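You operate a simulated robot arm through the tools that you are given. There is no shell and no other tool.

Carry out the task below with a simulated robot arm. There is one attempt and no reset: what you move stays moved.

JOB
Clean the width gauge's table, then zero it on the yellow master ring.
Fine: wipe the grit off with the white cloth and lay it back; leave the ring under the lever and the case open. What is to be rubbed or washed off counts as gone when no trace of it is left.
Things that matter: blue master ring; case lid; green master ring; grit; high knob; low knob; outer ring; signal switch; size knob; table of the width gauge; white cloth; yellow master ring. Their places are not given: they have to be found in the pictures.

The check looks at the end state, three seconds after you hand in, the way a careful person would. Anything else that was tipped, shoved, dropped, spilled or broken makes it a failure. Flat cloth is picked up by pressing the open fingertips on it (5 to 10 N) and closing them slowly along it; thin cloth reads only 2 to 8 mm in the jaws.

ROBOT AND FRAMES
A 7-joint arm with a two-finger parallel gripper, fixed in place. Base frame: the origin is at the foot of the arm, x ahead of it, y to its left, z up. Units: mm, degrees, N and s.
Its first joint turns from -132.0 to 132.0 degrees. Payload 3.91 kg.
The tool frame sits at the grasp point between the pads (the TCP): z along the fingers, y along the line on which they close. The tips reach 30 mm beyond it. Largest opening 110 mm; finger width 20, thickness 10; the body of the gripper, 48 by 112 mm, starts 55 mm behind the TCP.
Orientation is told as [roll, pitch, yaw] about the base's x, y, z axes, in that order, counted from this pose: with the fingers straight down and closing along the base's y, the tool's x points along the base's -x, its y along +y and its z along -z.

CONTROLS
- The arm moves only by the tool drive_tool. Its argument "targets" is a list of rows, each a list of 6 numbers: the shift along the tool's x, y, z in units of 25 mm (1.0 is 25 mm), then the turn, a rotation vector about the tool's x, y, z in units of 4 degrees (1.0 is 4 degrees). In form: [[x, y, z, ax, ay, az], ...]. A call has 1 to 20 rows; each row shifts and turns the commanded pose from where the row before left it, along the tool's axes as they then stand. "fingers" is the gripper command, from -1 (shut) to 1 (fully open), values between in proportion, set as the call begins (left out, the last holds). A call with a number of a shift or a turn outside -1 to 1 is refused whole. Each row takes 0.2 s and may step no farther than 50 mm and 8.6 degrees from the row before; otherwise, or with a gripper value out of range, the whole call is refused. A pose out of reach is approached as far as the arm can. The call stops where the force on the tool passes 90 N (or 10 N more than at its start, if that is more) or the arm is blocked; 0.2 s more then pass. Each finger travels about 108 mm/s and halts on what it meets, pressing with about 27 N; the grip force reading is that of the motor and also rises with nothing between the fingers. The clock runs only during rows and for 0.2 s after the last one: add rows that do not move to give the fingers time. The reply holds the time, the measured pose of the TCP, the force on the tool along the base axes, the opening and the grip force, in the units named above and with some noise, with the torque about the TCP (base axes, N m) and any sound that the robot's microphone picked up, and new pictures: "pictures" is both (left out), scene, wrist or none.
- Cameras (640 x 400 px; columns grow to the right, rows downward): "scene" is fixed at [208.7, 652.7, 1641.4]; the picture's right is [-0.55, -0.84, 0.00], its down [-0.58, 0.38, -0.73] and it looks along [0.61, -0.40, -0.69] (base axes); focal length 335 px, centre (320, 200). "wrist" rides on the gripper at [72, 17, -103] in the tool frame; the picture's right is [-0.23, 0.97, 0.00], its down [-0.76, -0.18, -0.62] and it looks along [-0.61, -0.14, 0.78] (tool axes); focal length 222 px, centre (320, 200).
- locate(camera, pixels): for up to 12 pixels [column, row] of the newest picture of that camera ("zoom" is the newest enlarged one), the place [x, y, z] in the base frame of the surface seen there, good to about 2 mm, but the place of the scene camera against the robot may be out by one fixed shift of up to 18 mm in any direction. It takes no simulated time.
- inspect(camera, box): a new picture of the part [left, top, right, bottom] of that camera's present view, enlarged. It takes no simulated time.
- sign_off(): hands the job in; it is judged then, once.

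Leave the gripper open and the arm clear of the work at the hand-in unless told otherwise.

The tools are called after ">>>" as name(argument=value, ...) on one line, values as JSON. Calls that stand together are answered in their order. drive_tool: Moves the arm, as the interface text tells. Its arguments: {"type":"object","properties":{"targets":{"type":"array","items":{"type":"array","items":{"type":"number"}}},"fingers":{"type":"number"},"pictures":{"type":"string","enum":["both","scene","wrist","none"]}},"required":["targets"]} The other tools are called the same way: locate (camera, pixels) gives the place of the surface under pixels of a picture; inspect (camera, box) takes an enlarged picture of a part of a camera's view; sign_off () hands the job in.

At the start:

```text
t: 0.0
position: [555.7, 162.8, 1311.4]
ee_rot: [0.0, 0.0, 0.0]
contact_force: [0.4, -0.7, -0.8]
moment: [-0.01, -0.02, 0.0]
opening: 110.0
grip_force: 0.0
```

scene: 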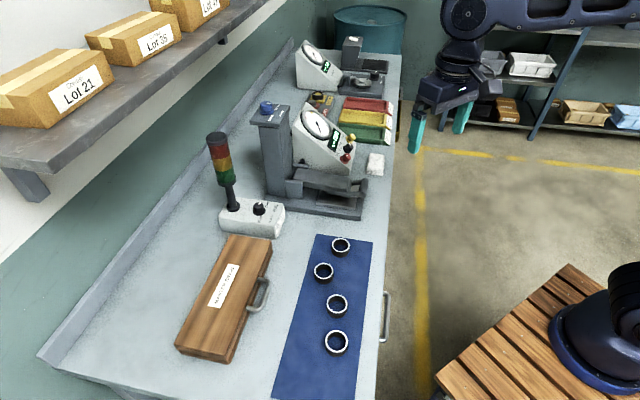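
wrist: 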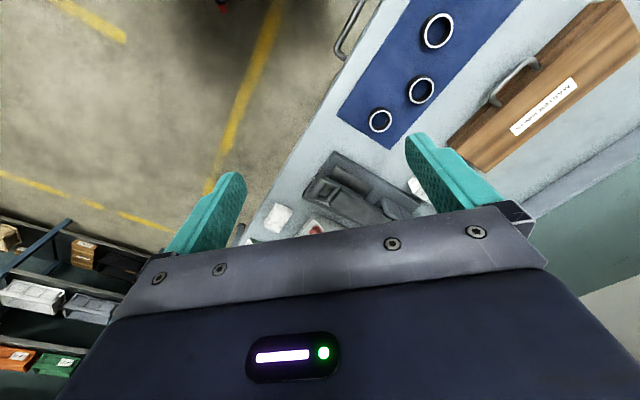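

I see a bench with two gauges, a signal lamp, a wooden case, and a blue mat with four rings. I'll enlarge several parts of the scene picture before moving anything.

>>> inspect(camera="scene", box=[240, 80, 400, 230])

>>> inspect(camera="scene", box=[160, 220, 400, 390])

>>> inspect(camera="scene", box=[280, 20, 420, 110])

```text
2.67 times, centred on (320, 155) of scene
```

zoom: 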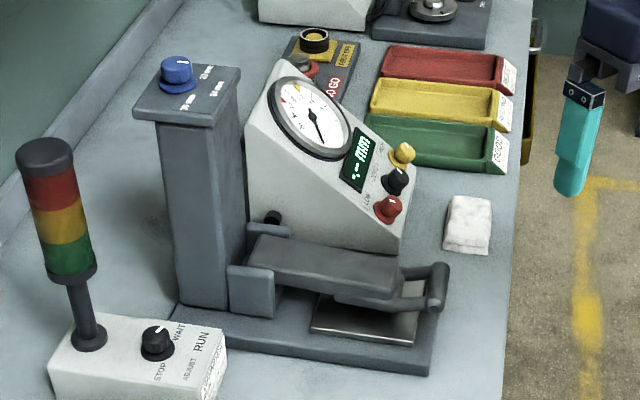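

```text
2.35 times, centred on (280, 305) of scene
```

zoom: 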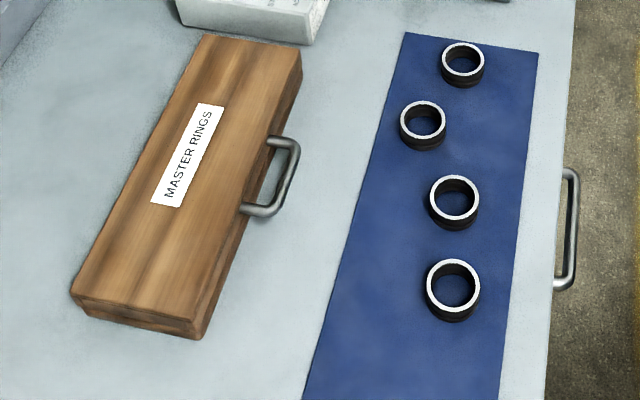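

```text
4.44 times, centred on (350, 65) of scene
```

zoom: 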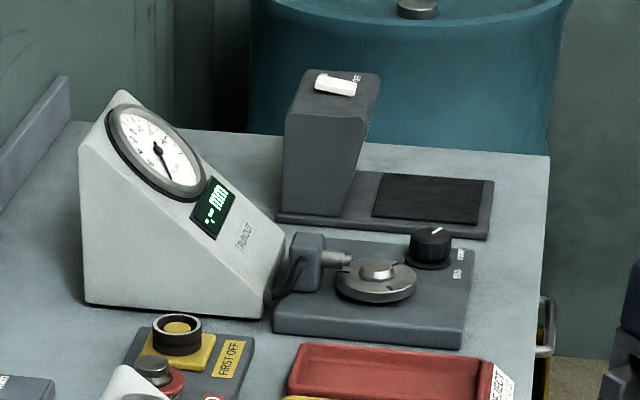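

Two gauges: the near one has a lever and a table, the far one reads "RUNOUT". I'll zoom in further on the dial, knobs and labels.

>>> inspect(camera="scene", box=[315, 125, 365, 170])

>>> inspect(camera="scene", box=[255, 95, 305, 125])

>>> inspect(camera="scene", box=[290, 155, 370, 225])

>>> inspect(camera="scene", box=[200, 190, 300, 245])

>>> inspect(camera="scene", box=[295, 85, 395, 155])

```text
8.89 times, centred on (340, 148) of scene
```

zoom: 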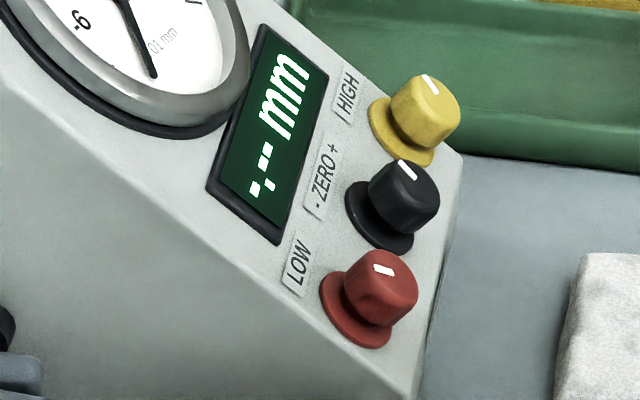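

```text
12.80 times, centred on (280, 110) of scene
```

zoom: 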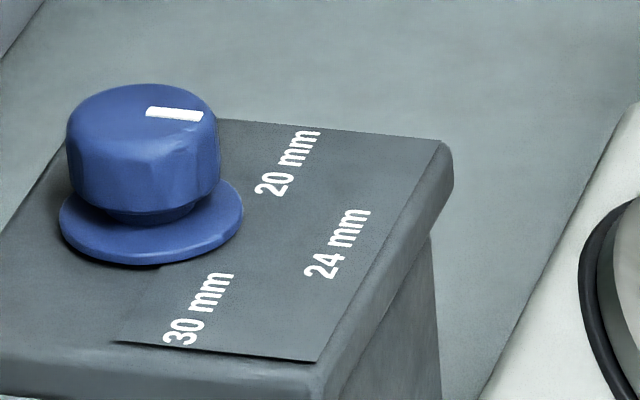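

```text
5.71 times, centred on (330, 190) of scene
```

zoom: 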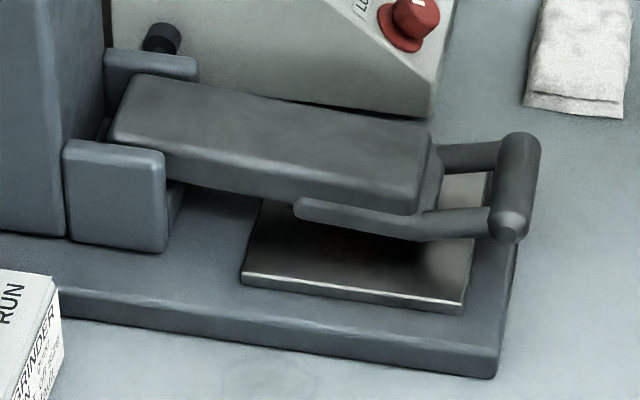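

```text
6.40 times, centred on (250, 218) of scene
```

zoom: 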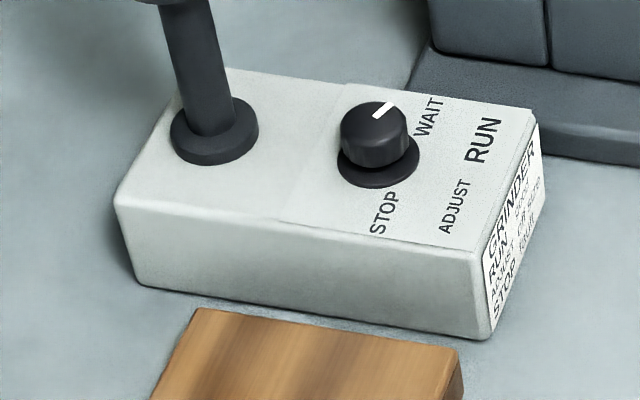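

```text
5.71 times, centred on (345, 120) of scene
```

zoom: 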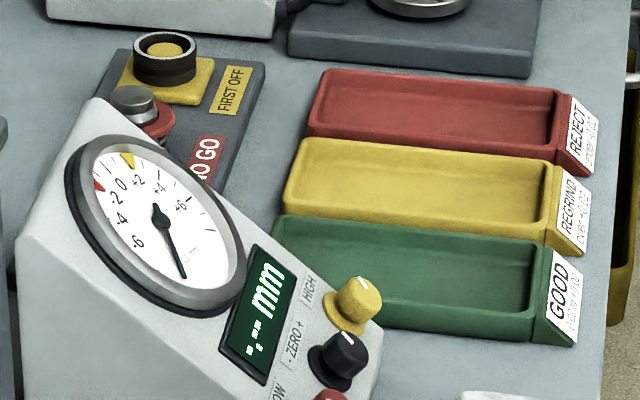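

The size knob is blue on the pillar (20/24/30 mm); HIGH is yellow, ZERO black and LOW red. The lever covers the metal table, and the cloth is at (375,163). Next I'll locate the key points in base coordinates.

>>> locate(camera="scene", pixels=[[266, 106], [351, 136], [349, 146], [346, 157], [376, 162], [356, 188], [340, 200], [330, 190], [260, 207], [262, 293], [225, 285], [208, 355]])

>>> locate(camera="scene", pixels=[[341, 246], [323, 271], [336, 306], [336, 342], [250, 240], [272, 245], [180, 350], [232, 235], [318, 118], [320, 97], [370, 120], [300, 250]])

>>> inspect(camera="scene", box=[270, 200, 300, 240])

>>> inspect(camera="wrist", box=[240, 140, 440, 260])

>>> inspect(camera="wrist", box=[340, 0, 640, 170])

```text
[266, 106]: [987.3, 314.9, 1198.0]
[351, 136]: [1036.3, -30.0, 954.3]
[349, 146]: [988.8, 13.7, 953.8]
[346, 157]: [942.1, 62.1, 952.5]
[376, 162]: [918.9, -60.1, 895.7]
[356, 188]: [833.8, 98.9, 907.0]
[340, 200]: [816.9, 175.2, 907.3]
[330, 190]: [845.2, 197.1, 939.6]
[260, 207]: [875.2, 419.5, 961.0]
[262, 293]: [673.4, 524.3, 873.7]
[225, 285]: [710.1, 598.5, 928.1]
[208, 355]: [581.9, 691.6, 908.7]
```

```text
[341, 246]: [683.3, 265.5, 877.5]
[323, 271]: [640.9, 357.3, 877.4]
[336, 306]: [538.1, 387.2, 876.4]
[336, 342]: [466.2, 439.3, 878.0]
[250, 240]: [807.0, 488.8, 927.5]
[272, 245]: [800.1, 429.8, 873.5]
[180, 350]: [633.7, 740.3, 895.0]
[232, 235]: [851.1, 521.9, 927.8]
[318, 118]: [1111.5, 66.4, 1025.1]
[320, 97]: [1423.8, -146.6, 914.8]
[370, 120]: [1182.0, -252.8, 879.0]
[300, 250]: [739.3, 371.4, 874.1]
```

```text
10.00 times, centred on (285, 220) of scene
```

zoom: 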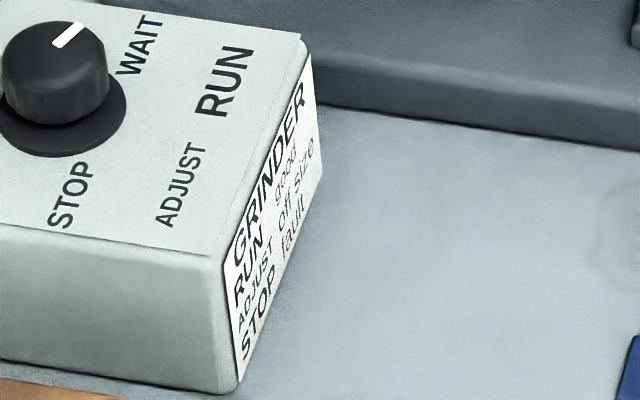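

```text
3.20 times, centred on (340, 200) of wrist
```

zoom: 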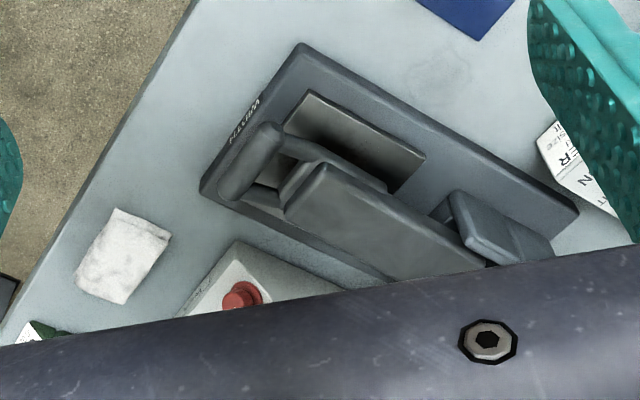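

```text
2.13 times, centred on (490, 85) of wrist
```

zoom: 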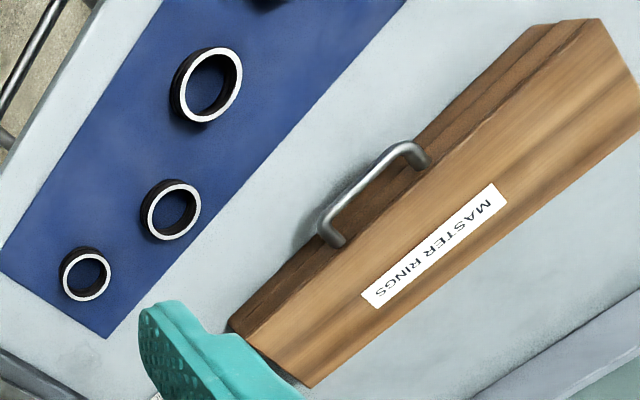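

The labels are clear. I'll cross-check some points with the wrist camera, which has no unknown shift, so I can work out the scene camera's offset and the bench axes.

>>> locate(camera="wrist", pixels=[[278, 217], [318, 187], [357, 205], [338, 167], [371, 185], [334, 152], [304, 197], [420, 204], [360, 178], [314, 228], [380, 110], [513, 80]])

>>> locate(camera="scene", pixels=[[375, 162], [364, 178], [330, 188], [309, 206], [348, 214], [352, 221], [360, 185], [257, 240], [271, 252], [235, 362], [177, 347], [265, 284]])

>>> inspect(camera="scene", box=[170, 225, 290, 370])

```text
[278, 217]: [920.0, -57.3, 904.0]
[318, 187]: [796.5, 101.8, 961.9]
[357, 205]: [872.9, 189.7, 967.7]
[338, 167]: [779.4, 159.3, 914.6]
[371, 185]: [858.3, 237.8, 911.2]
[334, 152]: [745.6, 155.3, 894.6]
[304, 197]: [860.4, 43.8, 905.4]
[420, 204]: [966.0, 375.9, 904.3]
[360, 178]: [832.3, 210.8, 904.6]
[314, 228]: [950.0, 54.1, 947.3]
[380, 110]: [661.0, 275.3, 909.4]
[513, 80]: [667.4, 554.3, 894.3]
```

```text
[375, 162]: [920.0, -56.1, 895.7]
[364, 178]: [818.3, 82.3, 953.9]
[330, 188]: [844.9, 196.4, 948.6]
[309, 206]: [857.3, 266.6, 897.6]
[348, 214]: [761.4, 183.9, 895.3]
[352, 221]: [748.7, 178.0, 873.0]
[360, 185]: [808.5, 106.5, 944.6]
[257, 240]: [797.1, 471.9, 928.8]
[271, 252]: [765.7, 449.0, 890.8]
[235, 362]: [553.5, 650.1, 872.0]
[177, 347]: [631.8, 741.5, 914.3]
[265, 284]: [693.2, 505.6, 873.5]
```

```text
2.76 times, centred on (230, 298) of scene
```

zoom: 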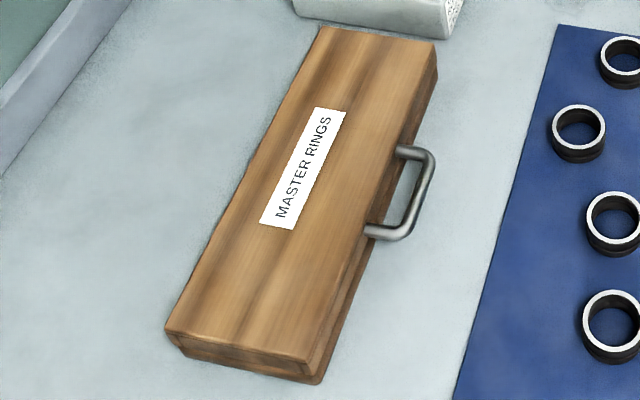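

The wrist readings give the lever's handle bar near (797,102,962) and the table around (820,190,~911). The bench runs at about 45° in the base frame. I'll yaw the tool about 45° and bring it down to TCP ≈ (700,100,1150), where the wrist camera can look at the gauge.

>>> drive_tool(targets=[[-0.824, -0.359, 0.921, 0, 0, 0], [-0.824, -0.359, 0.921, 0, 0, 0], [-0.824, -0.359, 0.921, 0, 0, 0], [-0.824, -0.359, 0.921, 0, 0, 0], [-0.824, -0.359, 0.921, 0, 0, 0], [-0.824, -0.359, 0.921, 0, 0, 0], [-0.824, -0.359, 0.921, 0, 0, 0], [0, 0, 0, 0, 0, -0.9375], [0, 0, 0, 0, 0, -0.9375], [0, 0, 0, 0, 0, -0.9375], [0, 0, 0, 0, 0, -0.9375], [0, 0, 0, 0, 0, -0.9375], [0, 0, 0, 0, 0, -0.9375], [0, 0, 0, 0, 0, -0.9375], [0, 0, 0, 0, 0, -0.9375], [0, 0, 0, 0, 0, -0.9375], [0, 0, 0, 0, 0, -0.9375], [0, 0, 0, 0, 0, -0.9375], [0, 0, 0, 0, 0, -0.9375]])

```text
t: 4.0
position: [700.0, 99.3, 1151.2]
ee_rot: [0.0, 0.0, 45.2]
contact_force: [-0.8, 0.0, -0.5]
moment: [0.01, -0.05, 0.0]
opening: 109.7
grip_force: 0.0
```

scene: 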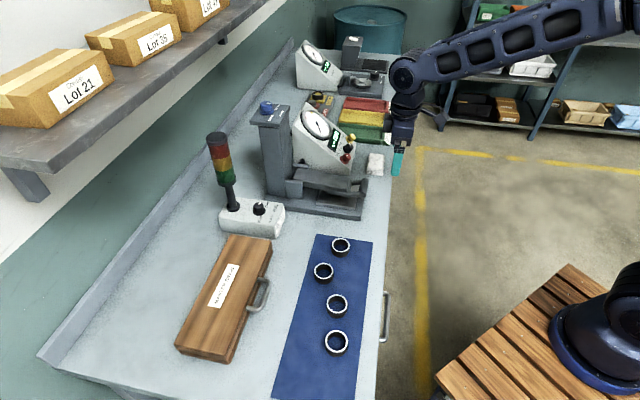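
wrist: 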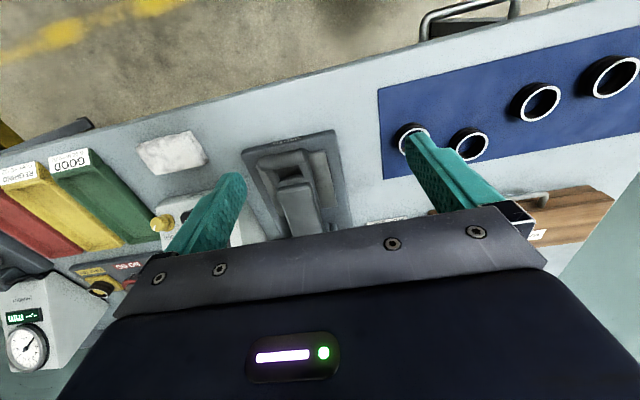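

The gauge now shows near (290,175) in the wrist picture. I'll enlarge the lever and table to look for grit, then the console.

>>> inspect(camera="wrist", box=[230, 120, 370, 240])

>>> inspect(camera="wrist", box=[120, 110, 260, 250])

>>> locate(camera="wrist", pixels=[[170, 152], [138, 145], [192, 132], [206, 164], [152, 175], [290, 165], [295, 200], [244, 153], [335, 131], [410, 135], [467, 145], [305, 150]])

```text
3.33 times, centred on (300, 180) of wrist
```

zoom: 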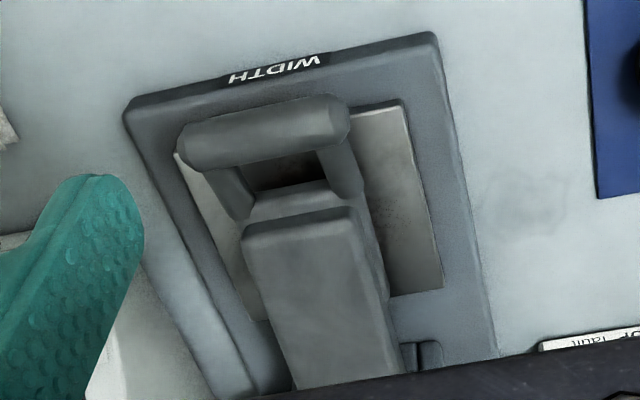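

```text
2.86 times, centred on (190, 180) of wrist
```

zoom: 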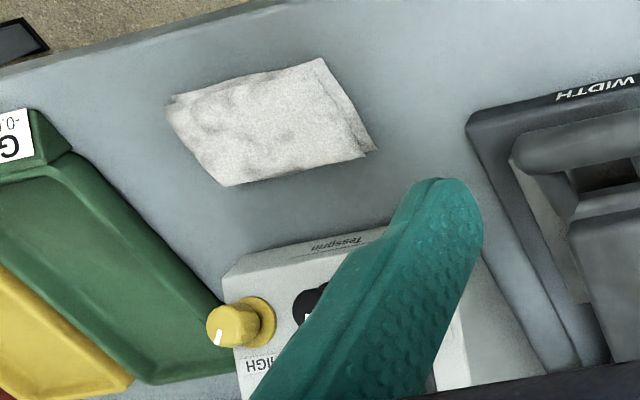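

```text
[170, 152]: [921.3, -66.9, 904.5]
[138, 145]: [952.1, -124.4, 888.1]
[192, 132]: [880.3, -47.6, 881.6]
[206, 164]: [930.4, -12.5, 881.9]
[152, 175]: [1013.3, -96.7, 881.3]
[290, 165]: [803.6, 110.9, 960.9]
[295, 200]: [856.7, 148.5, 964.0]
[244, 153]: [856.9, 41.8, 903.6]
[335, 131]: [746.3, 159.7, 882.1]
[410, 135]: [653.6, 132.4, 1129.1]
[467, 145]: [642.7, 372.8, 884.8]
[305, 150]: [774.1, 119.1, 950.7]
```

Bench top is at z ≈ 881 in the robot frame (scene reads about 8 lower). Dark smudges show on the metal table beside the lever. I'll locate the handle bar, the table corners and the lever edges precisely.

>>> locate(camera="wrist", pixels=[[262, 164], [283, 160], [303, 156], [325, 152], [336, 205], [281, 214], [335, 131], [242, 152], [312, 165], [275, 194], [304, 186], [288, 175]])

>>> inspect(camera="scene", box=[330, 140, 420, 200])

```text
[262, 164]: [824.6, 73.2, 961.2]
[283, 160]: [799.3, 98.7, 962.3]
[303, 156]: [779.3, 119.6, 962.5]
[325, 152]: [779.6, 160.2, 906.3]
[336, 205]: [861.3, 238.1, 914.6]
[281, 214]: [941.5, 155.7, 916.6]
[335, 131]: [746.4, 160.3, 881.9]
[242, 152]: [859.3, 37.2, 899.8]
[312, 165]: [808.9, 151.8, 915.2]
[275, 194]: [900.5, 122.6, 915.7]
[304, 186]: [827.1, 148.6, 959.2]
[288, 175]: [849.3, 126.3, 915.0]
```

```text
6.67 times, centred on (375, 170) of scene
```

zoom: 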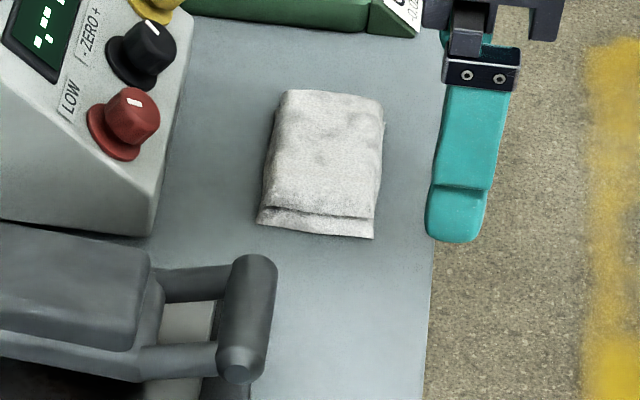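

The table is about 115 × 115 mm, centred near (861,158,915), with the lever running over it along the (0.7,0.7) direction. I need the hinge position and the height of the lever's underside, so I'll locate points on the brackets, lever and pillar in the scene picture.

>>> inspect(camera="scene", box=[255, 90, 375, 225])

>>> locate(camera="scene", pixels=[[295, 184], [301, 188], [311, 172], [300, 171], [312, 188], [307, 178], [322, 180], [340, 184], [350, 188], [315, 165], [345, 193], [364, 172]])

>>> locate(camera="scene", pixels=[[270, 103], [258, 106], [275, 106], [281, 110], [285, 105], [283, 117], [291, 112], [265, 117], [258, 109], [250, 112], [290, 102], [353, 144]])

```text
2.96 times, centred on (315, 158) of scene
```

zoom: 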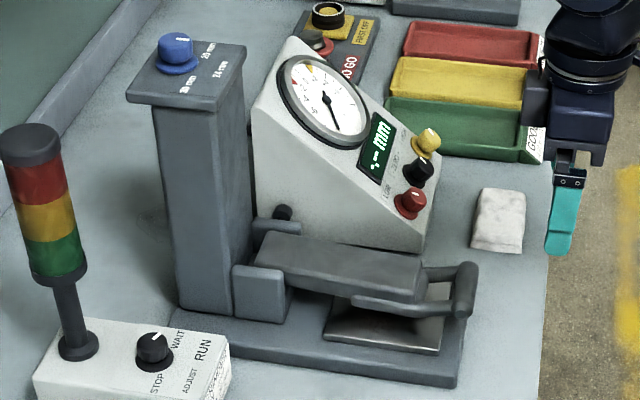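

```text
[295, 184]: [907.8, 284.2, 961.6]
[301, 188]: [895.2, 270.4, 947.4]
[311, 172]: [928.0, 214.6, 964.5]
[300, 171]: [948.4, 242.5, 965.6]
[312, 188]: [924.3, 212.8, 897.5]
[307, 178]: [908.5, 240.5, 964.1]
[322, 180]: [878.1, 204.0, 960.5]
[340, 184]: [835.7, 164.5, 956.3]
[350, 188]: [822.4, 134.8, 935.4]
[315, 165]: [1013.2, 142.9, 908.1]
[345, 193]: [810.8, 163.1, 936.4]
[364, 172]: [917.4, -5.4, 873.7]
```

```text
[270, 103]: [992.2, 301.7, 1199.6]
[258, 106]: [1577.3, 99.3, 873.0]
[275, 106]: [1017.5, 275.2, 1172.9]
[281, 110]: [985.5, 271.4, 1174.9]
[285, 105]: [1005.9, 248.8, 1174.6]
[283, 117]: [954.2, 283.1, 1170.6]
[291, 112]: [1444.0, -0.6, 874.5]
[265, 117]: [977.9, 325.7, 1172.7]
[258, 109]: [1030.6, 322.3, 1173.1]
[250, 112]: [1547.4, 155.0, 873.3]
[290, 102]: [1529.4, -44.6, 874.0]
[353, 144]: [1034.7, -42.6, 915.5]
```

The lever pivots at the brackets near (932,256) and its handle bar sits at about (801,97,954). To grip the bar, the fingers have to close along the lever's direction, so I'll turn the tool to yaw −45° and hover above the bar.

>>> drive_tool(targets=[[0, 0, 0, 0, 0, 1], [0, 0, 0, 0, 0, 1], [0, 0, 0, 0, 0, 1], [0, 0, 0, 0, 0, 1], [0, 0, 0, 0, 0, 1], [0, 0, 0, 0, 0, 1], [0, 0, 0, 0, 0, 1], [0, 0, 0, 0, 0, 1], [0, 0, 0, 0, 0, 1], [0, 0, 0, 0, 0, 1], [0, 0, 0, 0, 0, 1], [0, 0, 0, 0, 0, 1], [0, 0, 0, 0, 0, 1], [0, 0, 0, 0, 0, 1], [0, 0, 0, 0, 0, 1], [0, 0, 0, 0, 0, 1], [0, 0, 0, 0, 0, 1], [0, 0, 0, 0, 0, 1], [0, 0, 0, 0, 0, 1], [0, 0, 0, 0, 0, 1]], pictures="none")

>>> drive_tool(targets=[[0, 0, 0, 0, 0, 0.85], [0, 0, 0, 0, 0, 0.85], [0, 0, 0, 0, 0, 0.85], [-0.715, 0.7, 0.5, 0, 0, 0], [-0.715, 0.7, 0.5, 0, 0, 0], [-0.715, 0.7, 0.5, 0, 0, 0], [-0.715, 0.7, 0.5, 0, 0, 0]])

```text
t: 8.2
position: [699.1, 99.0, 1149.5]
ee_rot: [0.0, 0.0, -35.1]
contact_force: [-0.8, -0.5, -0.5]
moment: [0.01, 0.01, -0.03]
opening: 109.9
grip_force: 0.0
```

```text
t: 9.8
position: [800.5, 99.5, 1100.6]
ee_rot: [0.1, 0.1, -45.1]
contact_force: [-0.7, 0.6, 0.4]
moment: [-0.02, -0.01, -0.01]
opening: 110.2
grip_force: 0.0
```

scene: 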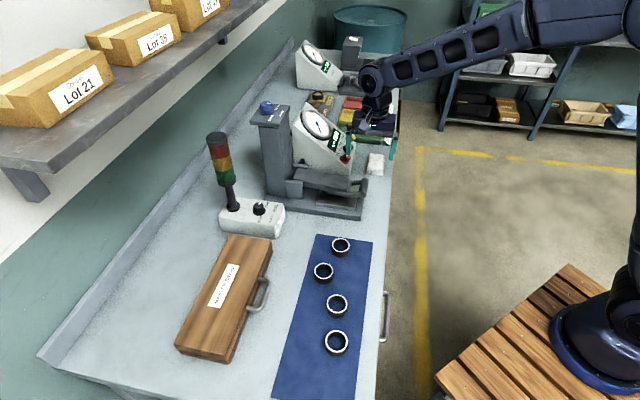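
wrist: 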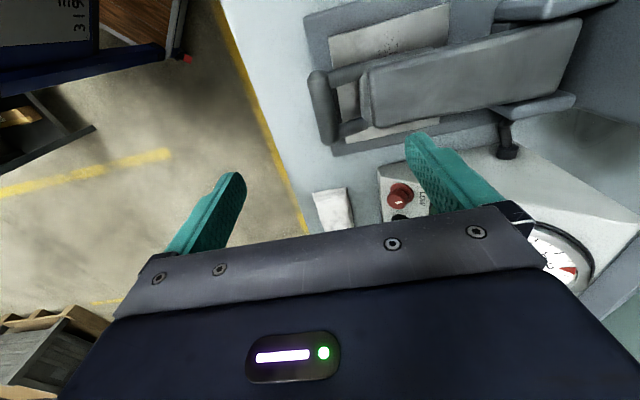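

This view shows the lever, the table and its left bracket well. I'll enlarge it.

>>> inspect(camera="wrist", box=[290, 0, 590, 180])

>>> locate(camera="wrist", pixels=[[318, 78], [330, 140], [324, 108], [368, 75], [372, 120], [580, 25], [500, 8], [520, 15], [345, 105], [330, 38], [447, 10], [395, 50]])

```text
2.13 times, centred on (440, 90) of wrist
```

zoom: 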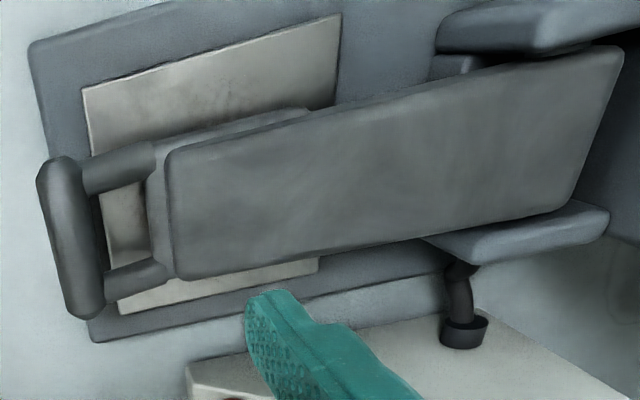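

```text
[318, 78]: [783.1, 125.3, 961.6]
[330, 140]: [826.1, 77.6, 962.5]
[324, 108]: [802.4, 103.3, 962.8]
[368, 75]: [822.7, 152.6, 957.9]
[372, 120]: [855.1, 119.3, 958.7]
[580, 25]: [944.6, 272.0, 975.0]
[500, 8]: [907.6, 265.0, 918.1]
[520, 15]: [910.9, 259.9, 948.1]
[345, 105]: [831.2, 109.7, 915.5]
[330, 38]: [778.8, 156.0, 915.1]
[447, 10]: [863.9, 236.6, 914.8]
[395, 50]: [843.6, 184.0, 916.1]
```

The bar's centre is at about (804.6,101.4), top z 962.5, with a gap of roughly 40 mm behind it before the lever block. I'll narrow the fingers to about 50 mm and descend so that they straddle the bar.

>>> drive_tool(targets=[[-0.03, 0.085, 0, 0, 0, 0], [-0.03, 0.085, 0, 0, 0, 0], [0, 0, 0.9, 0, 0, 0], [0, 0, 0.9, 0, 0, 0], [0, 0, 0.9, 0, 0, 0], [0, 0, 0.9, 0, 0, 0], [0, 0, 0.9, 0, 0, 0], [0, 0, 0.6, 0, 0, 0], [0, 0, 0.4, 0, 0, 0]], fingers=-0.09)

```text
t: 11.8
position: [803.6, 99.6, 963.5]
ee_rot: [0.0, 0.0, -45.2]
contact_force: [0.2, -0.4, 1.0]
moment: [-0.01, 0.03, 0.03]
opening: 50.4
grip_force: 0.1
```

scene: 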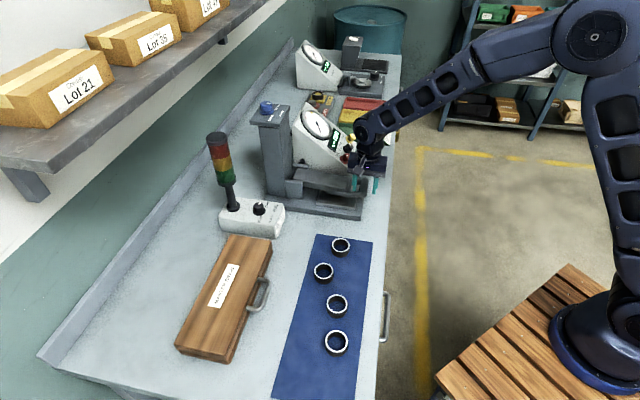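
wrist: 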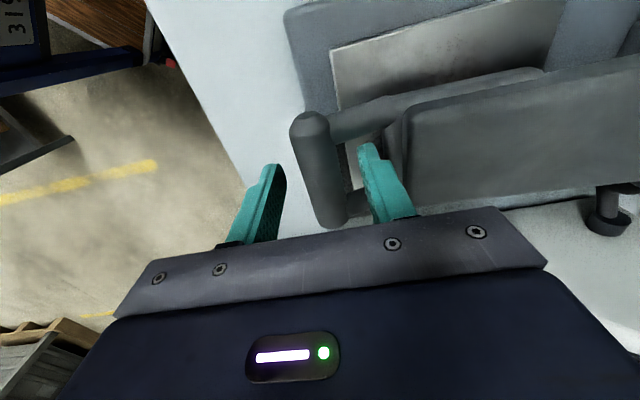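

The bar (at about (322,170)) lies between the fingers and the far finger is in the gap. I'll close on the bar.

>>> drive_tool(targets=[[0, 0, 0, 0, 0, 0], [0, 0, 0, 0, 0, 0], [0, 0, 0, 0, 0, 0], [0, 0, 0, 0, 0, 0]], fingers=-1)

>>> inspect(camera="wrist", box=[240, 60, 640, 240])

```text
t: 12.8
position: [804.8, 101.3, 963.6]
ee_rot: [0.1, 0.0, -45.2]
contact_force: [21.9, 16.0, -1.7]
moment: [0.11, -0.66, 0.22]
opening: 23.8
grip_force: 44.7
```

scene: 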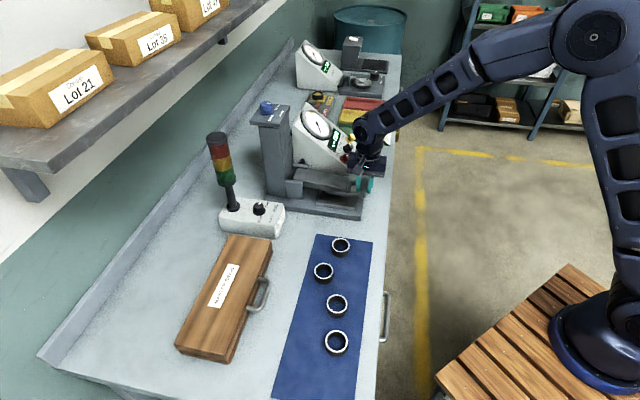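
wrist: 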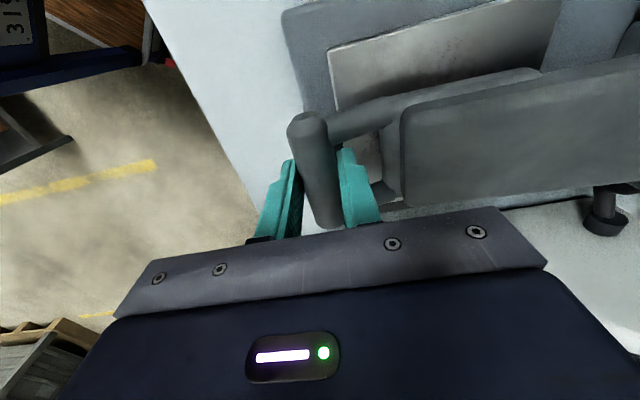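

```text
1.60 times, centred on (440, 150) of wrist
```

zoom: 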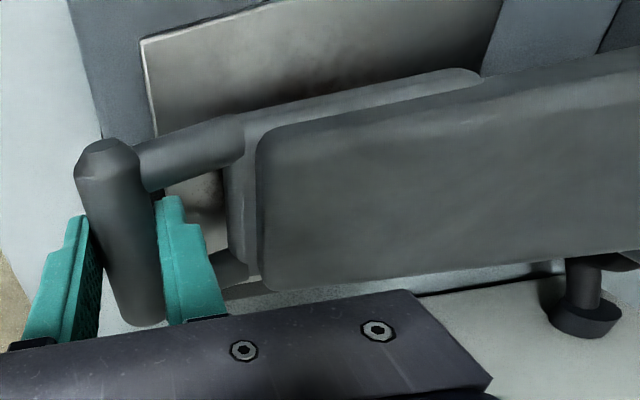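

Gripped: the opening reads 23.8 mm, so the bar is about 24 mm thick. I'll shift about 1.5 mm along the closing direction to relax the side force, then start raising the lever on an arc of about 197 mm radius, watching the forces.

>>> drive_tool(targets=[[0, 0.06, 0, 0, 0, 0], [0, 0.01, -0.33, 0, 0, 0], [0, 0.01, -0.33, 0, 0, 0], [0, 0.01, -0.34, 0, 0, 0]], pictures="none")

```text
t: 13.8
position: [805.0, 102.4, 988.1]
ee_rot: [-0.1, 0.2, -45.2]
contact_force: [-12.9, 1.0, -2.4]
moment: [-0.14, 0.4, 0.1]
opening: 23.7
grip_force: 44.6
```

The lever is lifting with little force. I'll continue along the arc to about 30°.

>>> drive_tool(targets=[[0, 0.09, -0.68, 0, 0, 0], [0, 0.15, -0.67, 0, 0, 0], [0, 0.21, -0.66, 0, 0, 0], [0, 0.26, -0.64, 0, 0, 0], [0, 0.32, -0.61, 0, 0, 0]])

```text
t: 15.0
position: [822.7, 118.0, 1071.9]
ee_rot: [0.0, 0.0, -45.1]
contact_force: [-40.1, -22.8, 21.3]
moment: [-0.84, 0.46, 0.2]
opening: 23.8
grip_force: 44.8
```

scene: 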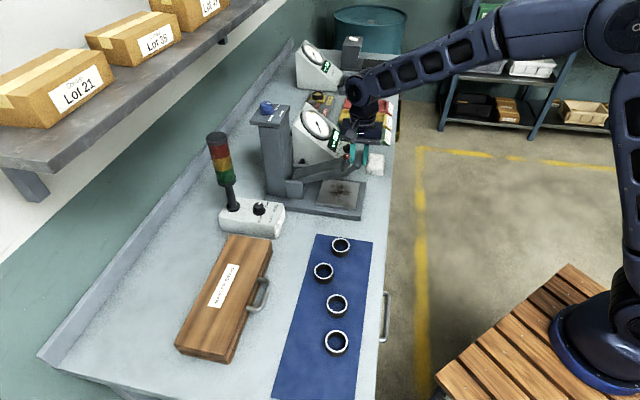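
wrist: 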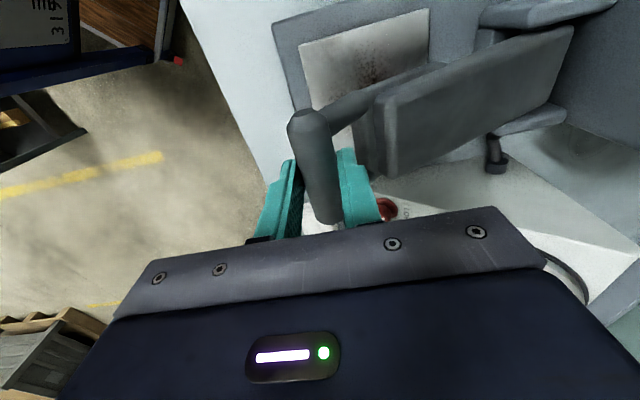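

The force along the lever is about 50 N of compression, so the hinge is higher than I assumed. I'll back off about 5 mm in y and re-read.

>>> drive_tool(targets=[[0, -0.12, 0, 0, 0, 0], [0, -0.08, 0, 0, 0, 0]], pictures="none")

>>> inspect(camera="scene", box=[270, 130, 390, 230])

```text
t: 15.6
position: [822.4, 118.0, 1070.3]
ee_rot: [0.2, -0.1, -45.1]
contact_force: [11.7, 2.6, -6.8]
moment: [-0.42, -1.03, 0.01]
opening: 23.6
grip_force: 44.6
```

```text
4.00 times, centred on (330, 180) of scene
```

zoom: 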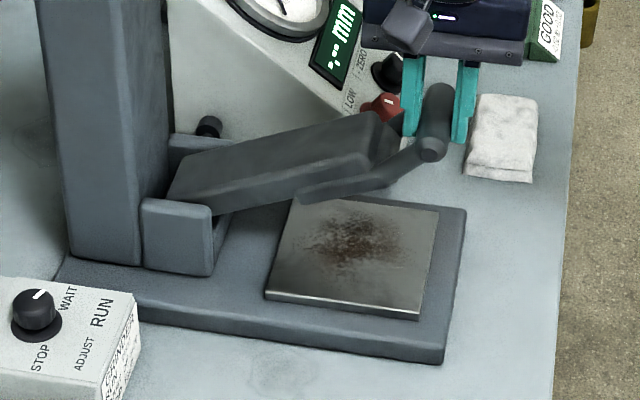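

Grit shows as a brown patch in the table's centre. The forces are nearly neutral now, so I'll keep raising the lever in small arc steps.

>>> drive_tool(targets=[[0, 0.372, -0.608, 0, 0, 0], [0, 0.416, -0.56, 0, 0, 0], [0, 0.46, -0.524, 0, 0, 0]], pictures="none")

```text
t: 16.4
position: [841.9, 137.4, 1111.3]
ee_rot: [0.0, 0.0, -45.2]
contact_force: [1.5, -3.3, -4.1]
moment: [-0.46, 0.04, 0.18]
opening: 23.8
grip_force: 44.3
```

Forces stay small. I'll go on to about 59°.

>>> drive_tool(targets=[[0, 0.508, -0.48, 0, 0, 0], [0, 0.544, -0.432, 0, 0, 0], [0, 0.584, -0.388, 0, 0, 0]])

>>> inspect(camera="scene", box=[240, 90, 390, 230])

```text
t: 17.2
position: [871.3, 166.3, 1147.1]
ee_rot: [0.1, 0.0, -45.2]
contact_force: [-13.3, -8.1, 21.2]
moment: [-0.19, 0.26, 0.18]
opening: 23.7
grip_force: 45.2
```

scene: 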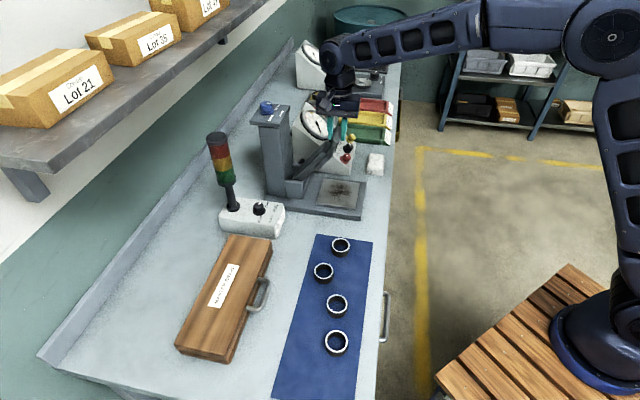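
wrist: 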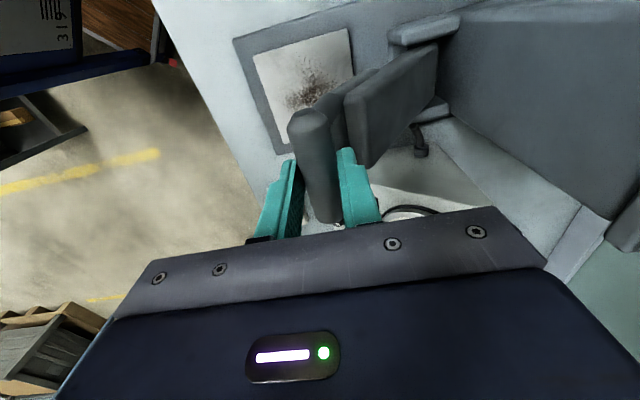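

```text
2.86 times, centred on (315, 160) of scene
```

zoom: 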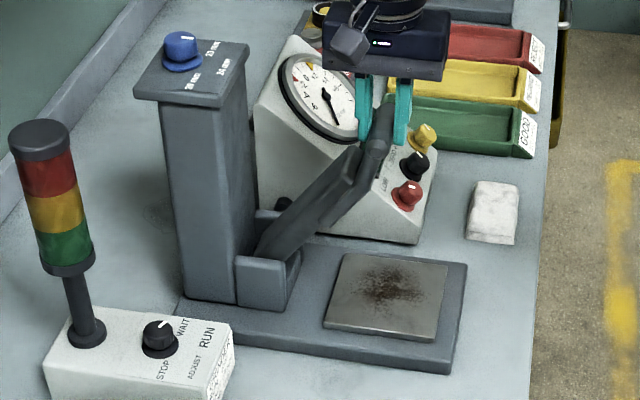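

The lever is at about 57° and the grit patch on the table is fully exposed. I need the pillar's clearance, so I'll locate pillar, cap and bracket points.

>>> locate(camera="scene", pixels=[[288, 150], [290, 180], [286, 130], [283, 122], [300, 115], [275, 150], [300, 182], [308, 178], [318, 165], [332, 150]])

>>> locate(camera="wrist", pixels=[[310, 88], [290, 75], [340, 80], [255, 55], [347, 30], [297, 143], [327, 60], [285, 100], [470, 90], [450, 20], [520, 60], [330, 100]])

>>> inspect(camera="wrist", box=[230, 20, 380, 160])

```text
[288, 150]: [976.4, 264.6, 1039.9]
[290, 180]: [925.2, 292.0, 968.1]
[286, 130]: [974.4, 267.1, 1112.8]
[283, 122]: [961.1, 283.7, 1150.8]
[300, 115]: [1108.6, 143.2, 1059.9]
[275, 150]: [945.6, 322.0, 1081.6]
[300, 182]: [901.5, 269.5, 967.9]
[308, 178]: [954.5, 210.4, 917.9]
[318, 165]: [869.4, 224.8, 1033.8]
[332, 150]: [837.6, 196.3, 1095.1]
```

```text
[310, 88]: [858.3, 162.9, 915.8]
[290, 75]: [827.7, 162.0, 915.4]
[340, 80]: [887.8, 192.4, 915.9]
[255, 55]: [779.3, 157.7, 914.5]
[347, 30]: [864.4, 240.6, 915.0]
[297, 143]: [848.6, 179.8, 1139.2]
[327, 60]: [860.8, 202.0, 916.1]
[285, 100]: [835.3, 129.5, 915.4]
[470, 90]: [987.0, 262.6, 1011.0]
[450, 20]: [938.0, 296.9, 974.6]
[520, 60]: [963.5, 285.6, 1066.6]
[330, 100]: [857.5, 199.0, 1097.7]
```

```text
2.86 times, centred on (305, 90) of wrist
```

zoom: 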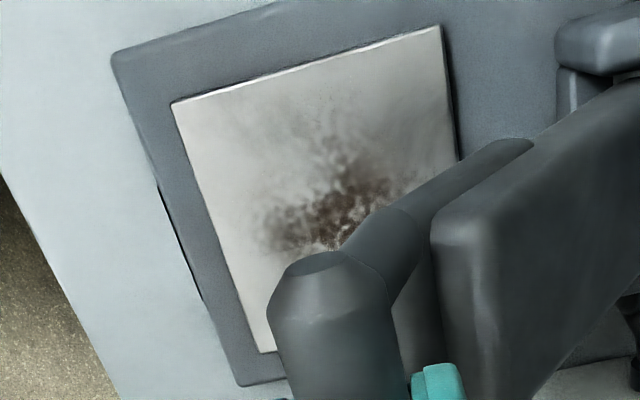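

The pillar's front face is about 38 mm behind the hinge, so the lever may go past vertical. First I'll test whether it stays up by itself by loosening the fingers to about 34 mm. If it drops, the near finger still catches the bar after a few mm.

>>> drive_tool(targets=[[0, 0, 0, 0, 0, 0], [0, 0, 0, 0, 0, 0], [0, 0, 0, 0, 0, 0]], fingers=-0.382)

>>> inspect(camera="wrist", box=[230, 80, 430, 250])

```text
t: 18.0
position: [871.8, 166.4, 1143.7]
ee_rot: [0.0, -0.1, -45.2]
contact_force: [-1.1, -0.8, -0.6]
moment: [-0.02, -0.03, 0.02]
opening: 34.5
grip_force: 0.6
```

scene: 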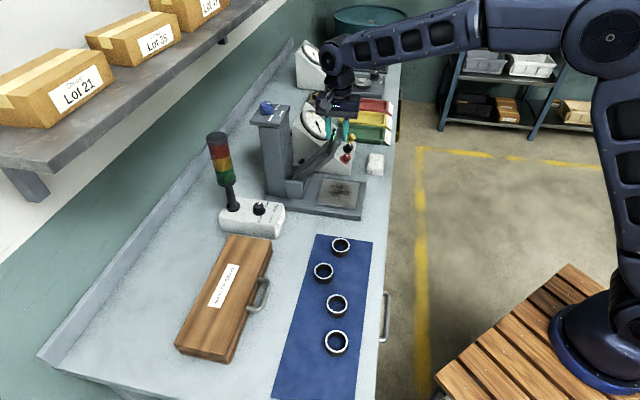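
wrist: 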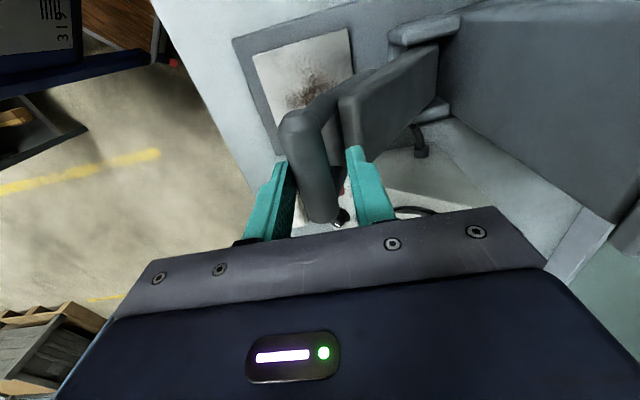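

```text
2.35 times, centred on (330, 165) of wrist
```

zoom: 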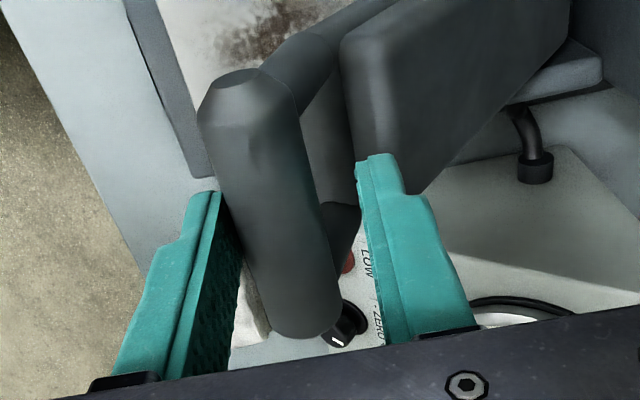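

The force is now near zero and the bar seems to hover between the fingers. I'll wait a second to see whether the lever sinks slowly.

>>> drive_tool(targets=[[0, 0, 0, 0, 0, 0], [0, 0, 0, 0, 0, 0], [0, 0, 0, 0, 0, 0], [0, 0, 0, 0, 0, 0], [0, 0, 0, 0, 0, 0], [0, 0, 0, 0, 0, 0], [0, 0, 0, 0, 0, 0], [0, 0, 0, 0, 0, 0]], pictures="wrist")

>>> inspect(camera="wrist", box=[230, 80, 430, 250])

```text
t: 19.8
position: [870.6, 167.2, 1144.3]
ee_rot: [0.0, 0.0, -45.2]
contact_force: [-0.6, -1.1, 0.6]
moment: [0.02, -0.02, 0.02]
opening: 34.6
grip_force: 0.3
```

wrist: 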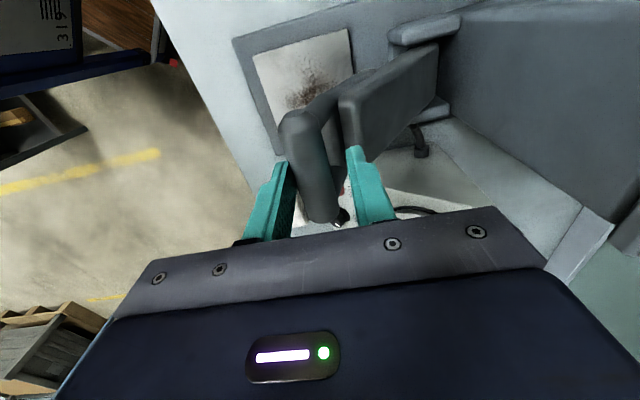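

```text
2.35 times, centred on (330, 165) of wrist
```

zoom: 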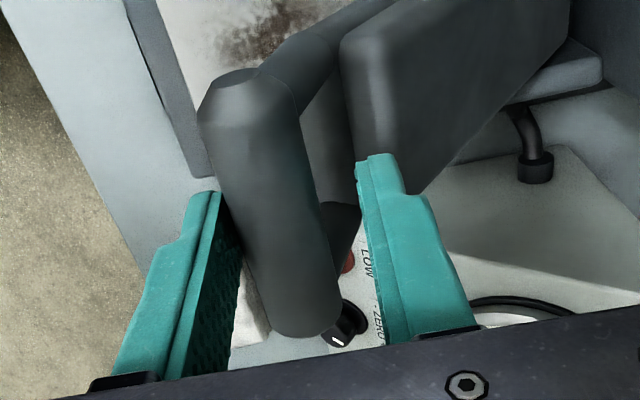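

No movement. To make sure the near finger isn't what holds the bar, I'll open a little more (44 mm) and compare.

>>> drive_tool(targets=[[0, 0, 0, 0, 0, 0], [0, 0, 0, 0, 0, 0], [0, 0, 0, 0, 0, 0], [0, 0, 0, 0, 0, 0]], fingers=-0.2, pictures="wrist")

>>> inspect(camera="wrist", box=[230, 80, 430, 250])

```text
t: 20.8
position: [871.1, 166.3, 1143.9]
ee_rot: [-0.1, 0.0, -45.2]
contact_force: [-2.1, -0.5, -0.1]
moment: [-0.02, 0.01, 0.0]
opening: 44.9
grip_force: 0.7
```

wrist: 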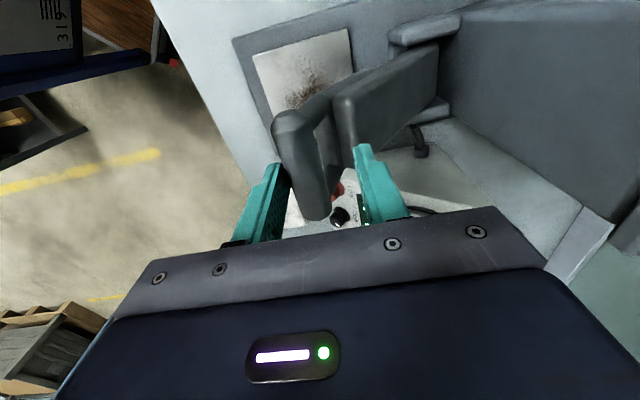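

```text
2.35 times, centred on (330, 165) of wrist
```

zoom: 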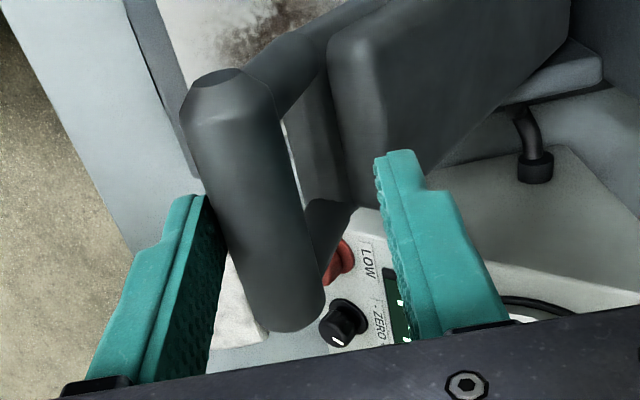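

The bar followed the finger, so the lever is not self-holding at 57°. It has to go past vertical and rest against the pillar. I'll raise the fingers 8 mm so the bar sits near the tips, then re-grip.

>>> drive_tool(targets=[[0, 0, -0.32, 0, 0, 0], [0, 0, 0, 0, 0, 0]], pictures="none")

>>> drive_tool(targets=[[0, 0, 0, 0, 0, 0], [0, 0, 0, 0, 0, 0], [0, 0, 0, 0, 0, 0], [0, 0, 0, 0, 0, 0]], fingers=-1, pictures="wrist")

```text
t: 21.4
position: [871.0, 166.6, 1152.3]
ee_rot: [0.0, 0.1, -45.2]
contact_force: [-1.1, -0.7, 0.3]
moment: [0.0, 0.04, -0.01]
opening: 44.8
grip_force: 0.3
```

```text
t: 22.4
position: [870.6, 165.8, 1152.5]
ee_rot: [0.1, 0.1, -45.2]
contact_force: [-8.1, -11.0, 18.6]
moment: [-0.3, 0.02, 0.27]
opening: 23.6
grip_force: 45.0
```

wrist: 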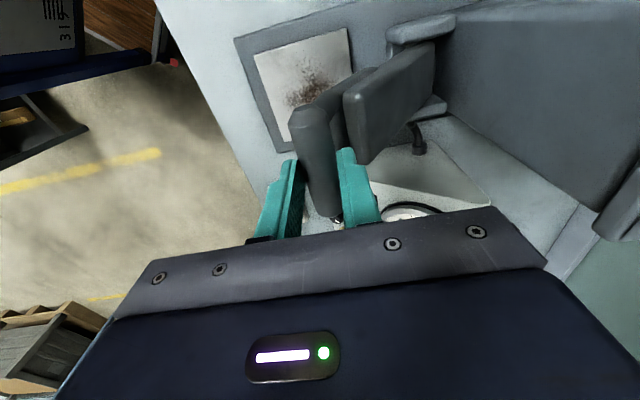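

Re-gripped. Now I'll tilt the tool outward by 44° in steps while following the arc up towards about 82°, in two halves so I can check the force.

>>> drive_tool(targets=[[0, 0.218, -0.168, -1, 0, 0], [0, 0.235, -0.138, -1, 0, 0], [0, 0.248, -0.105, -1, 0, 0], [0, 0.258, -0.071, -1, 0, 0], [0, 0.263, -0.036, -1, 0, 0]], pictures="none")

```text
t: 23.6
position: [892.5, 187.1, 1169.8]
ee_rot: [20.1, 0.0, -45.1]
contact_force: [1.8, -5.5, -1.7]
moment: [-0.38, 0.21, 0.13]
opening: 23.4
grip_force: 45.3
```

>>> drive_tool(targets=[[0, 0.267, -0.002, -1, 0, 0], [0, 0.265, 0.033, -1, 0, 0], [0, 0.259, 0.068, -1, 0, 0], [0, 0.25, 0.102, -1, 0, 0], [0, 0.238, 0.134, -1, 0, 0], [0, 0.221, 0.166, -1, 0, 0]])

>>> inspect(camera="scene", box=[230, 60, 390, 230])

>>> inspect(camera="wrist", box=[230, 60, 530, 260])

```text
t: 25.0
position: [920.2, 216.6, 1177.4]
ee_rot: [44.0, 0.0, -45.1]
contact_force: [-16.2, -8.3, 2.3]
moment: [0.08, 0.79, 0.68]
opening: 23.9
grip_force: 44.4
```

scene: 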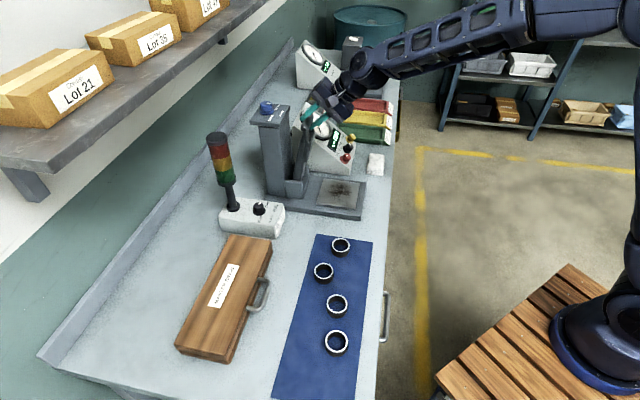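
wrist: 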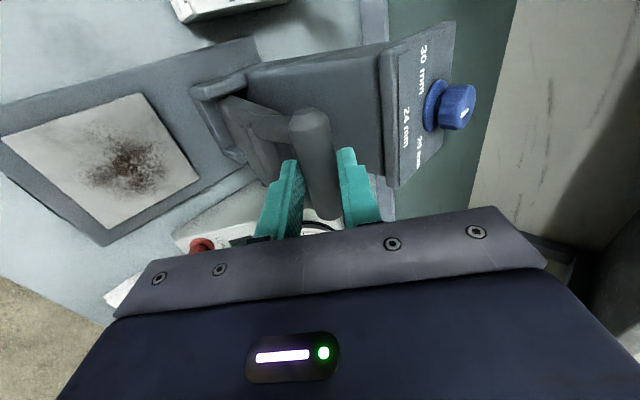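

```text
2.35 times, centred on (310, 145) of scene
```

zoom: 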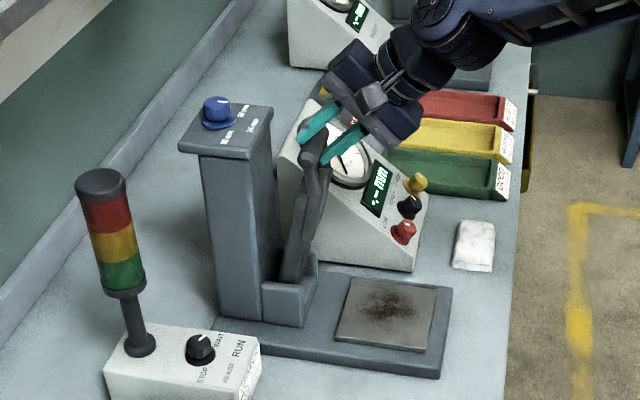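

```text
2.00 times, centred on (380, 160) of wrist
```

zoom: 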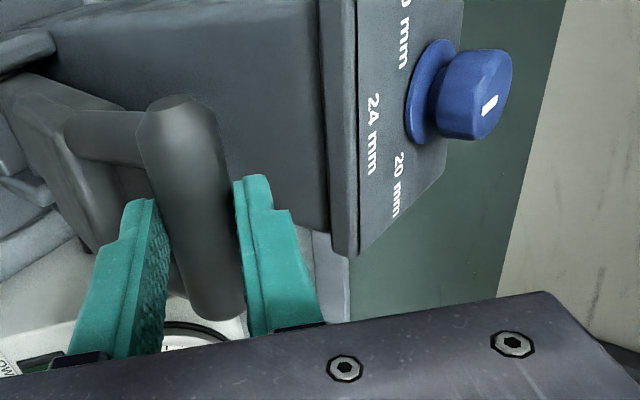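

The lever is at about 82°, and the blue knob with its labels is visible. I'll locate the cap's front edge and the knob to plan the last degrees.

>>> locate(camera="wrist", pixels=[[390, 110], [398, 150], [386, 70], [440, 110], [462, 112], [410, 175], [445, 30], [410, 60], [370, 120], [310, 120], [325, 205], [300, 80]])

```text
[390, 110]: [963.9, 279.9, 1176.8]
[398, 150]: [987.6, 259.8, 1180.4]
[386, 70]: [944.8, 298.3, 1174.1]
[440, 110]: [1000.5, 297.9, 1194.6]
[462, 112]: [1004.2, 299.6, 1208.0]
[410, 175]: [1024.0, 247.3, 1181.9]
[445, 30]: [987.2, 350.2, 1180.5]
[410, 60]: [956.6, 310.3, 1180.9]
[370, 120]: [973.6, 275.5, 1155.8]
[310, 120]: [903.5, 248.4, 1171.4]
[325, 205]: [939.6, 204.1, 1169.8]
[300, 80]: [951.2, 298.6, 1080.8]
```

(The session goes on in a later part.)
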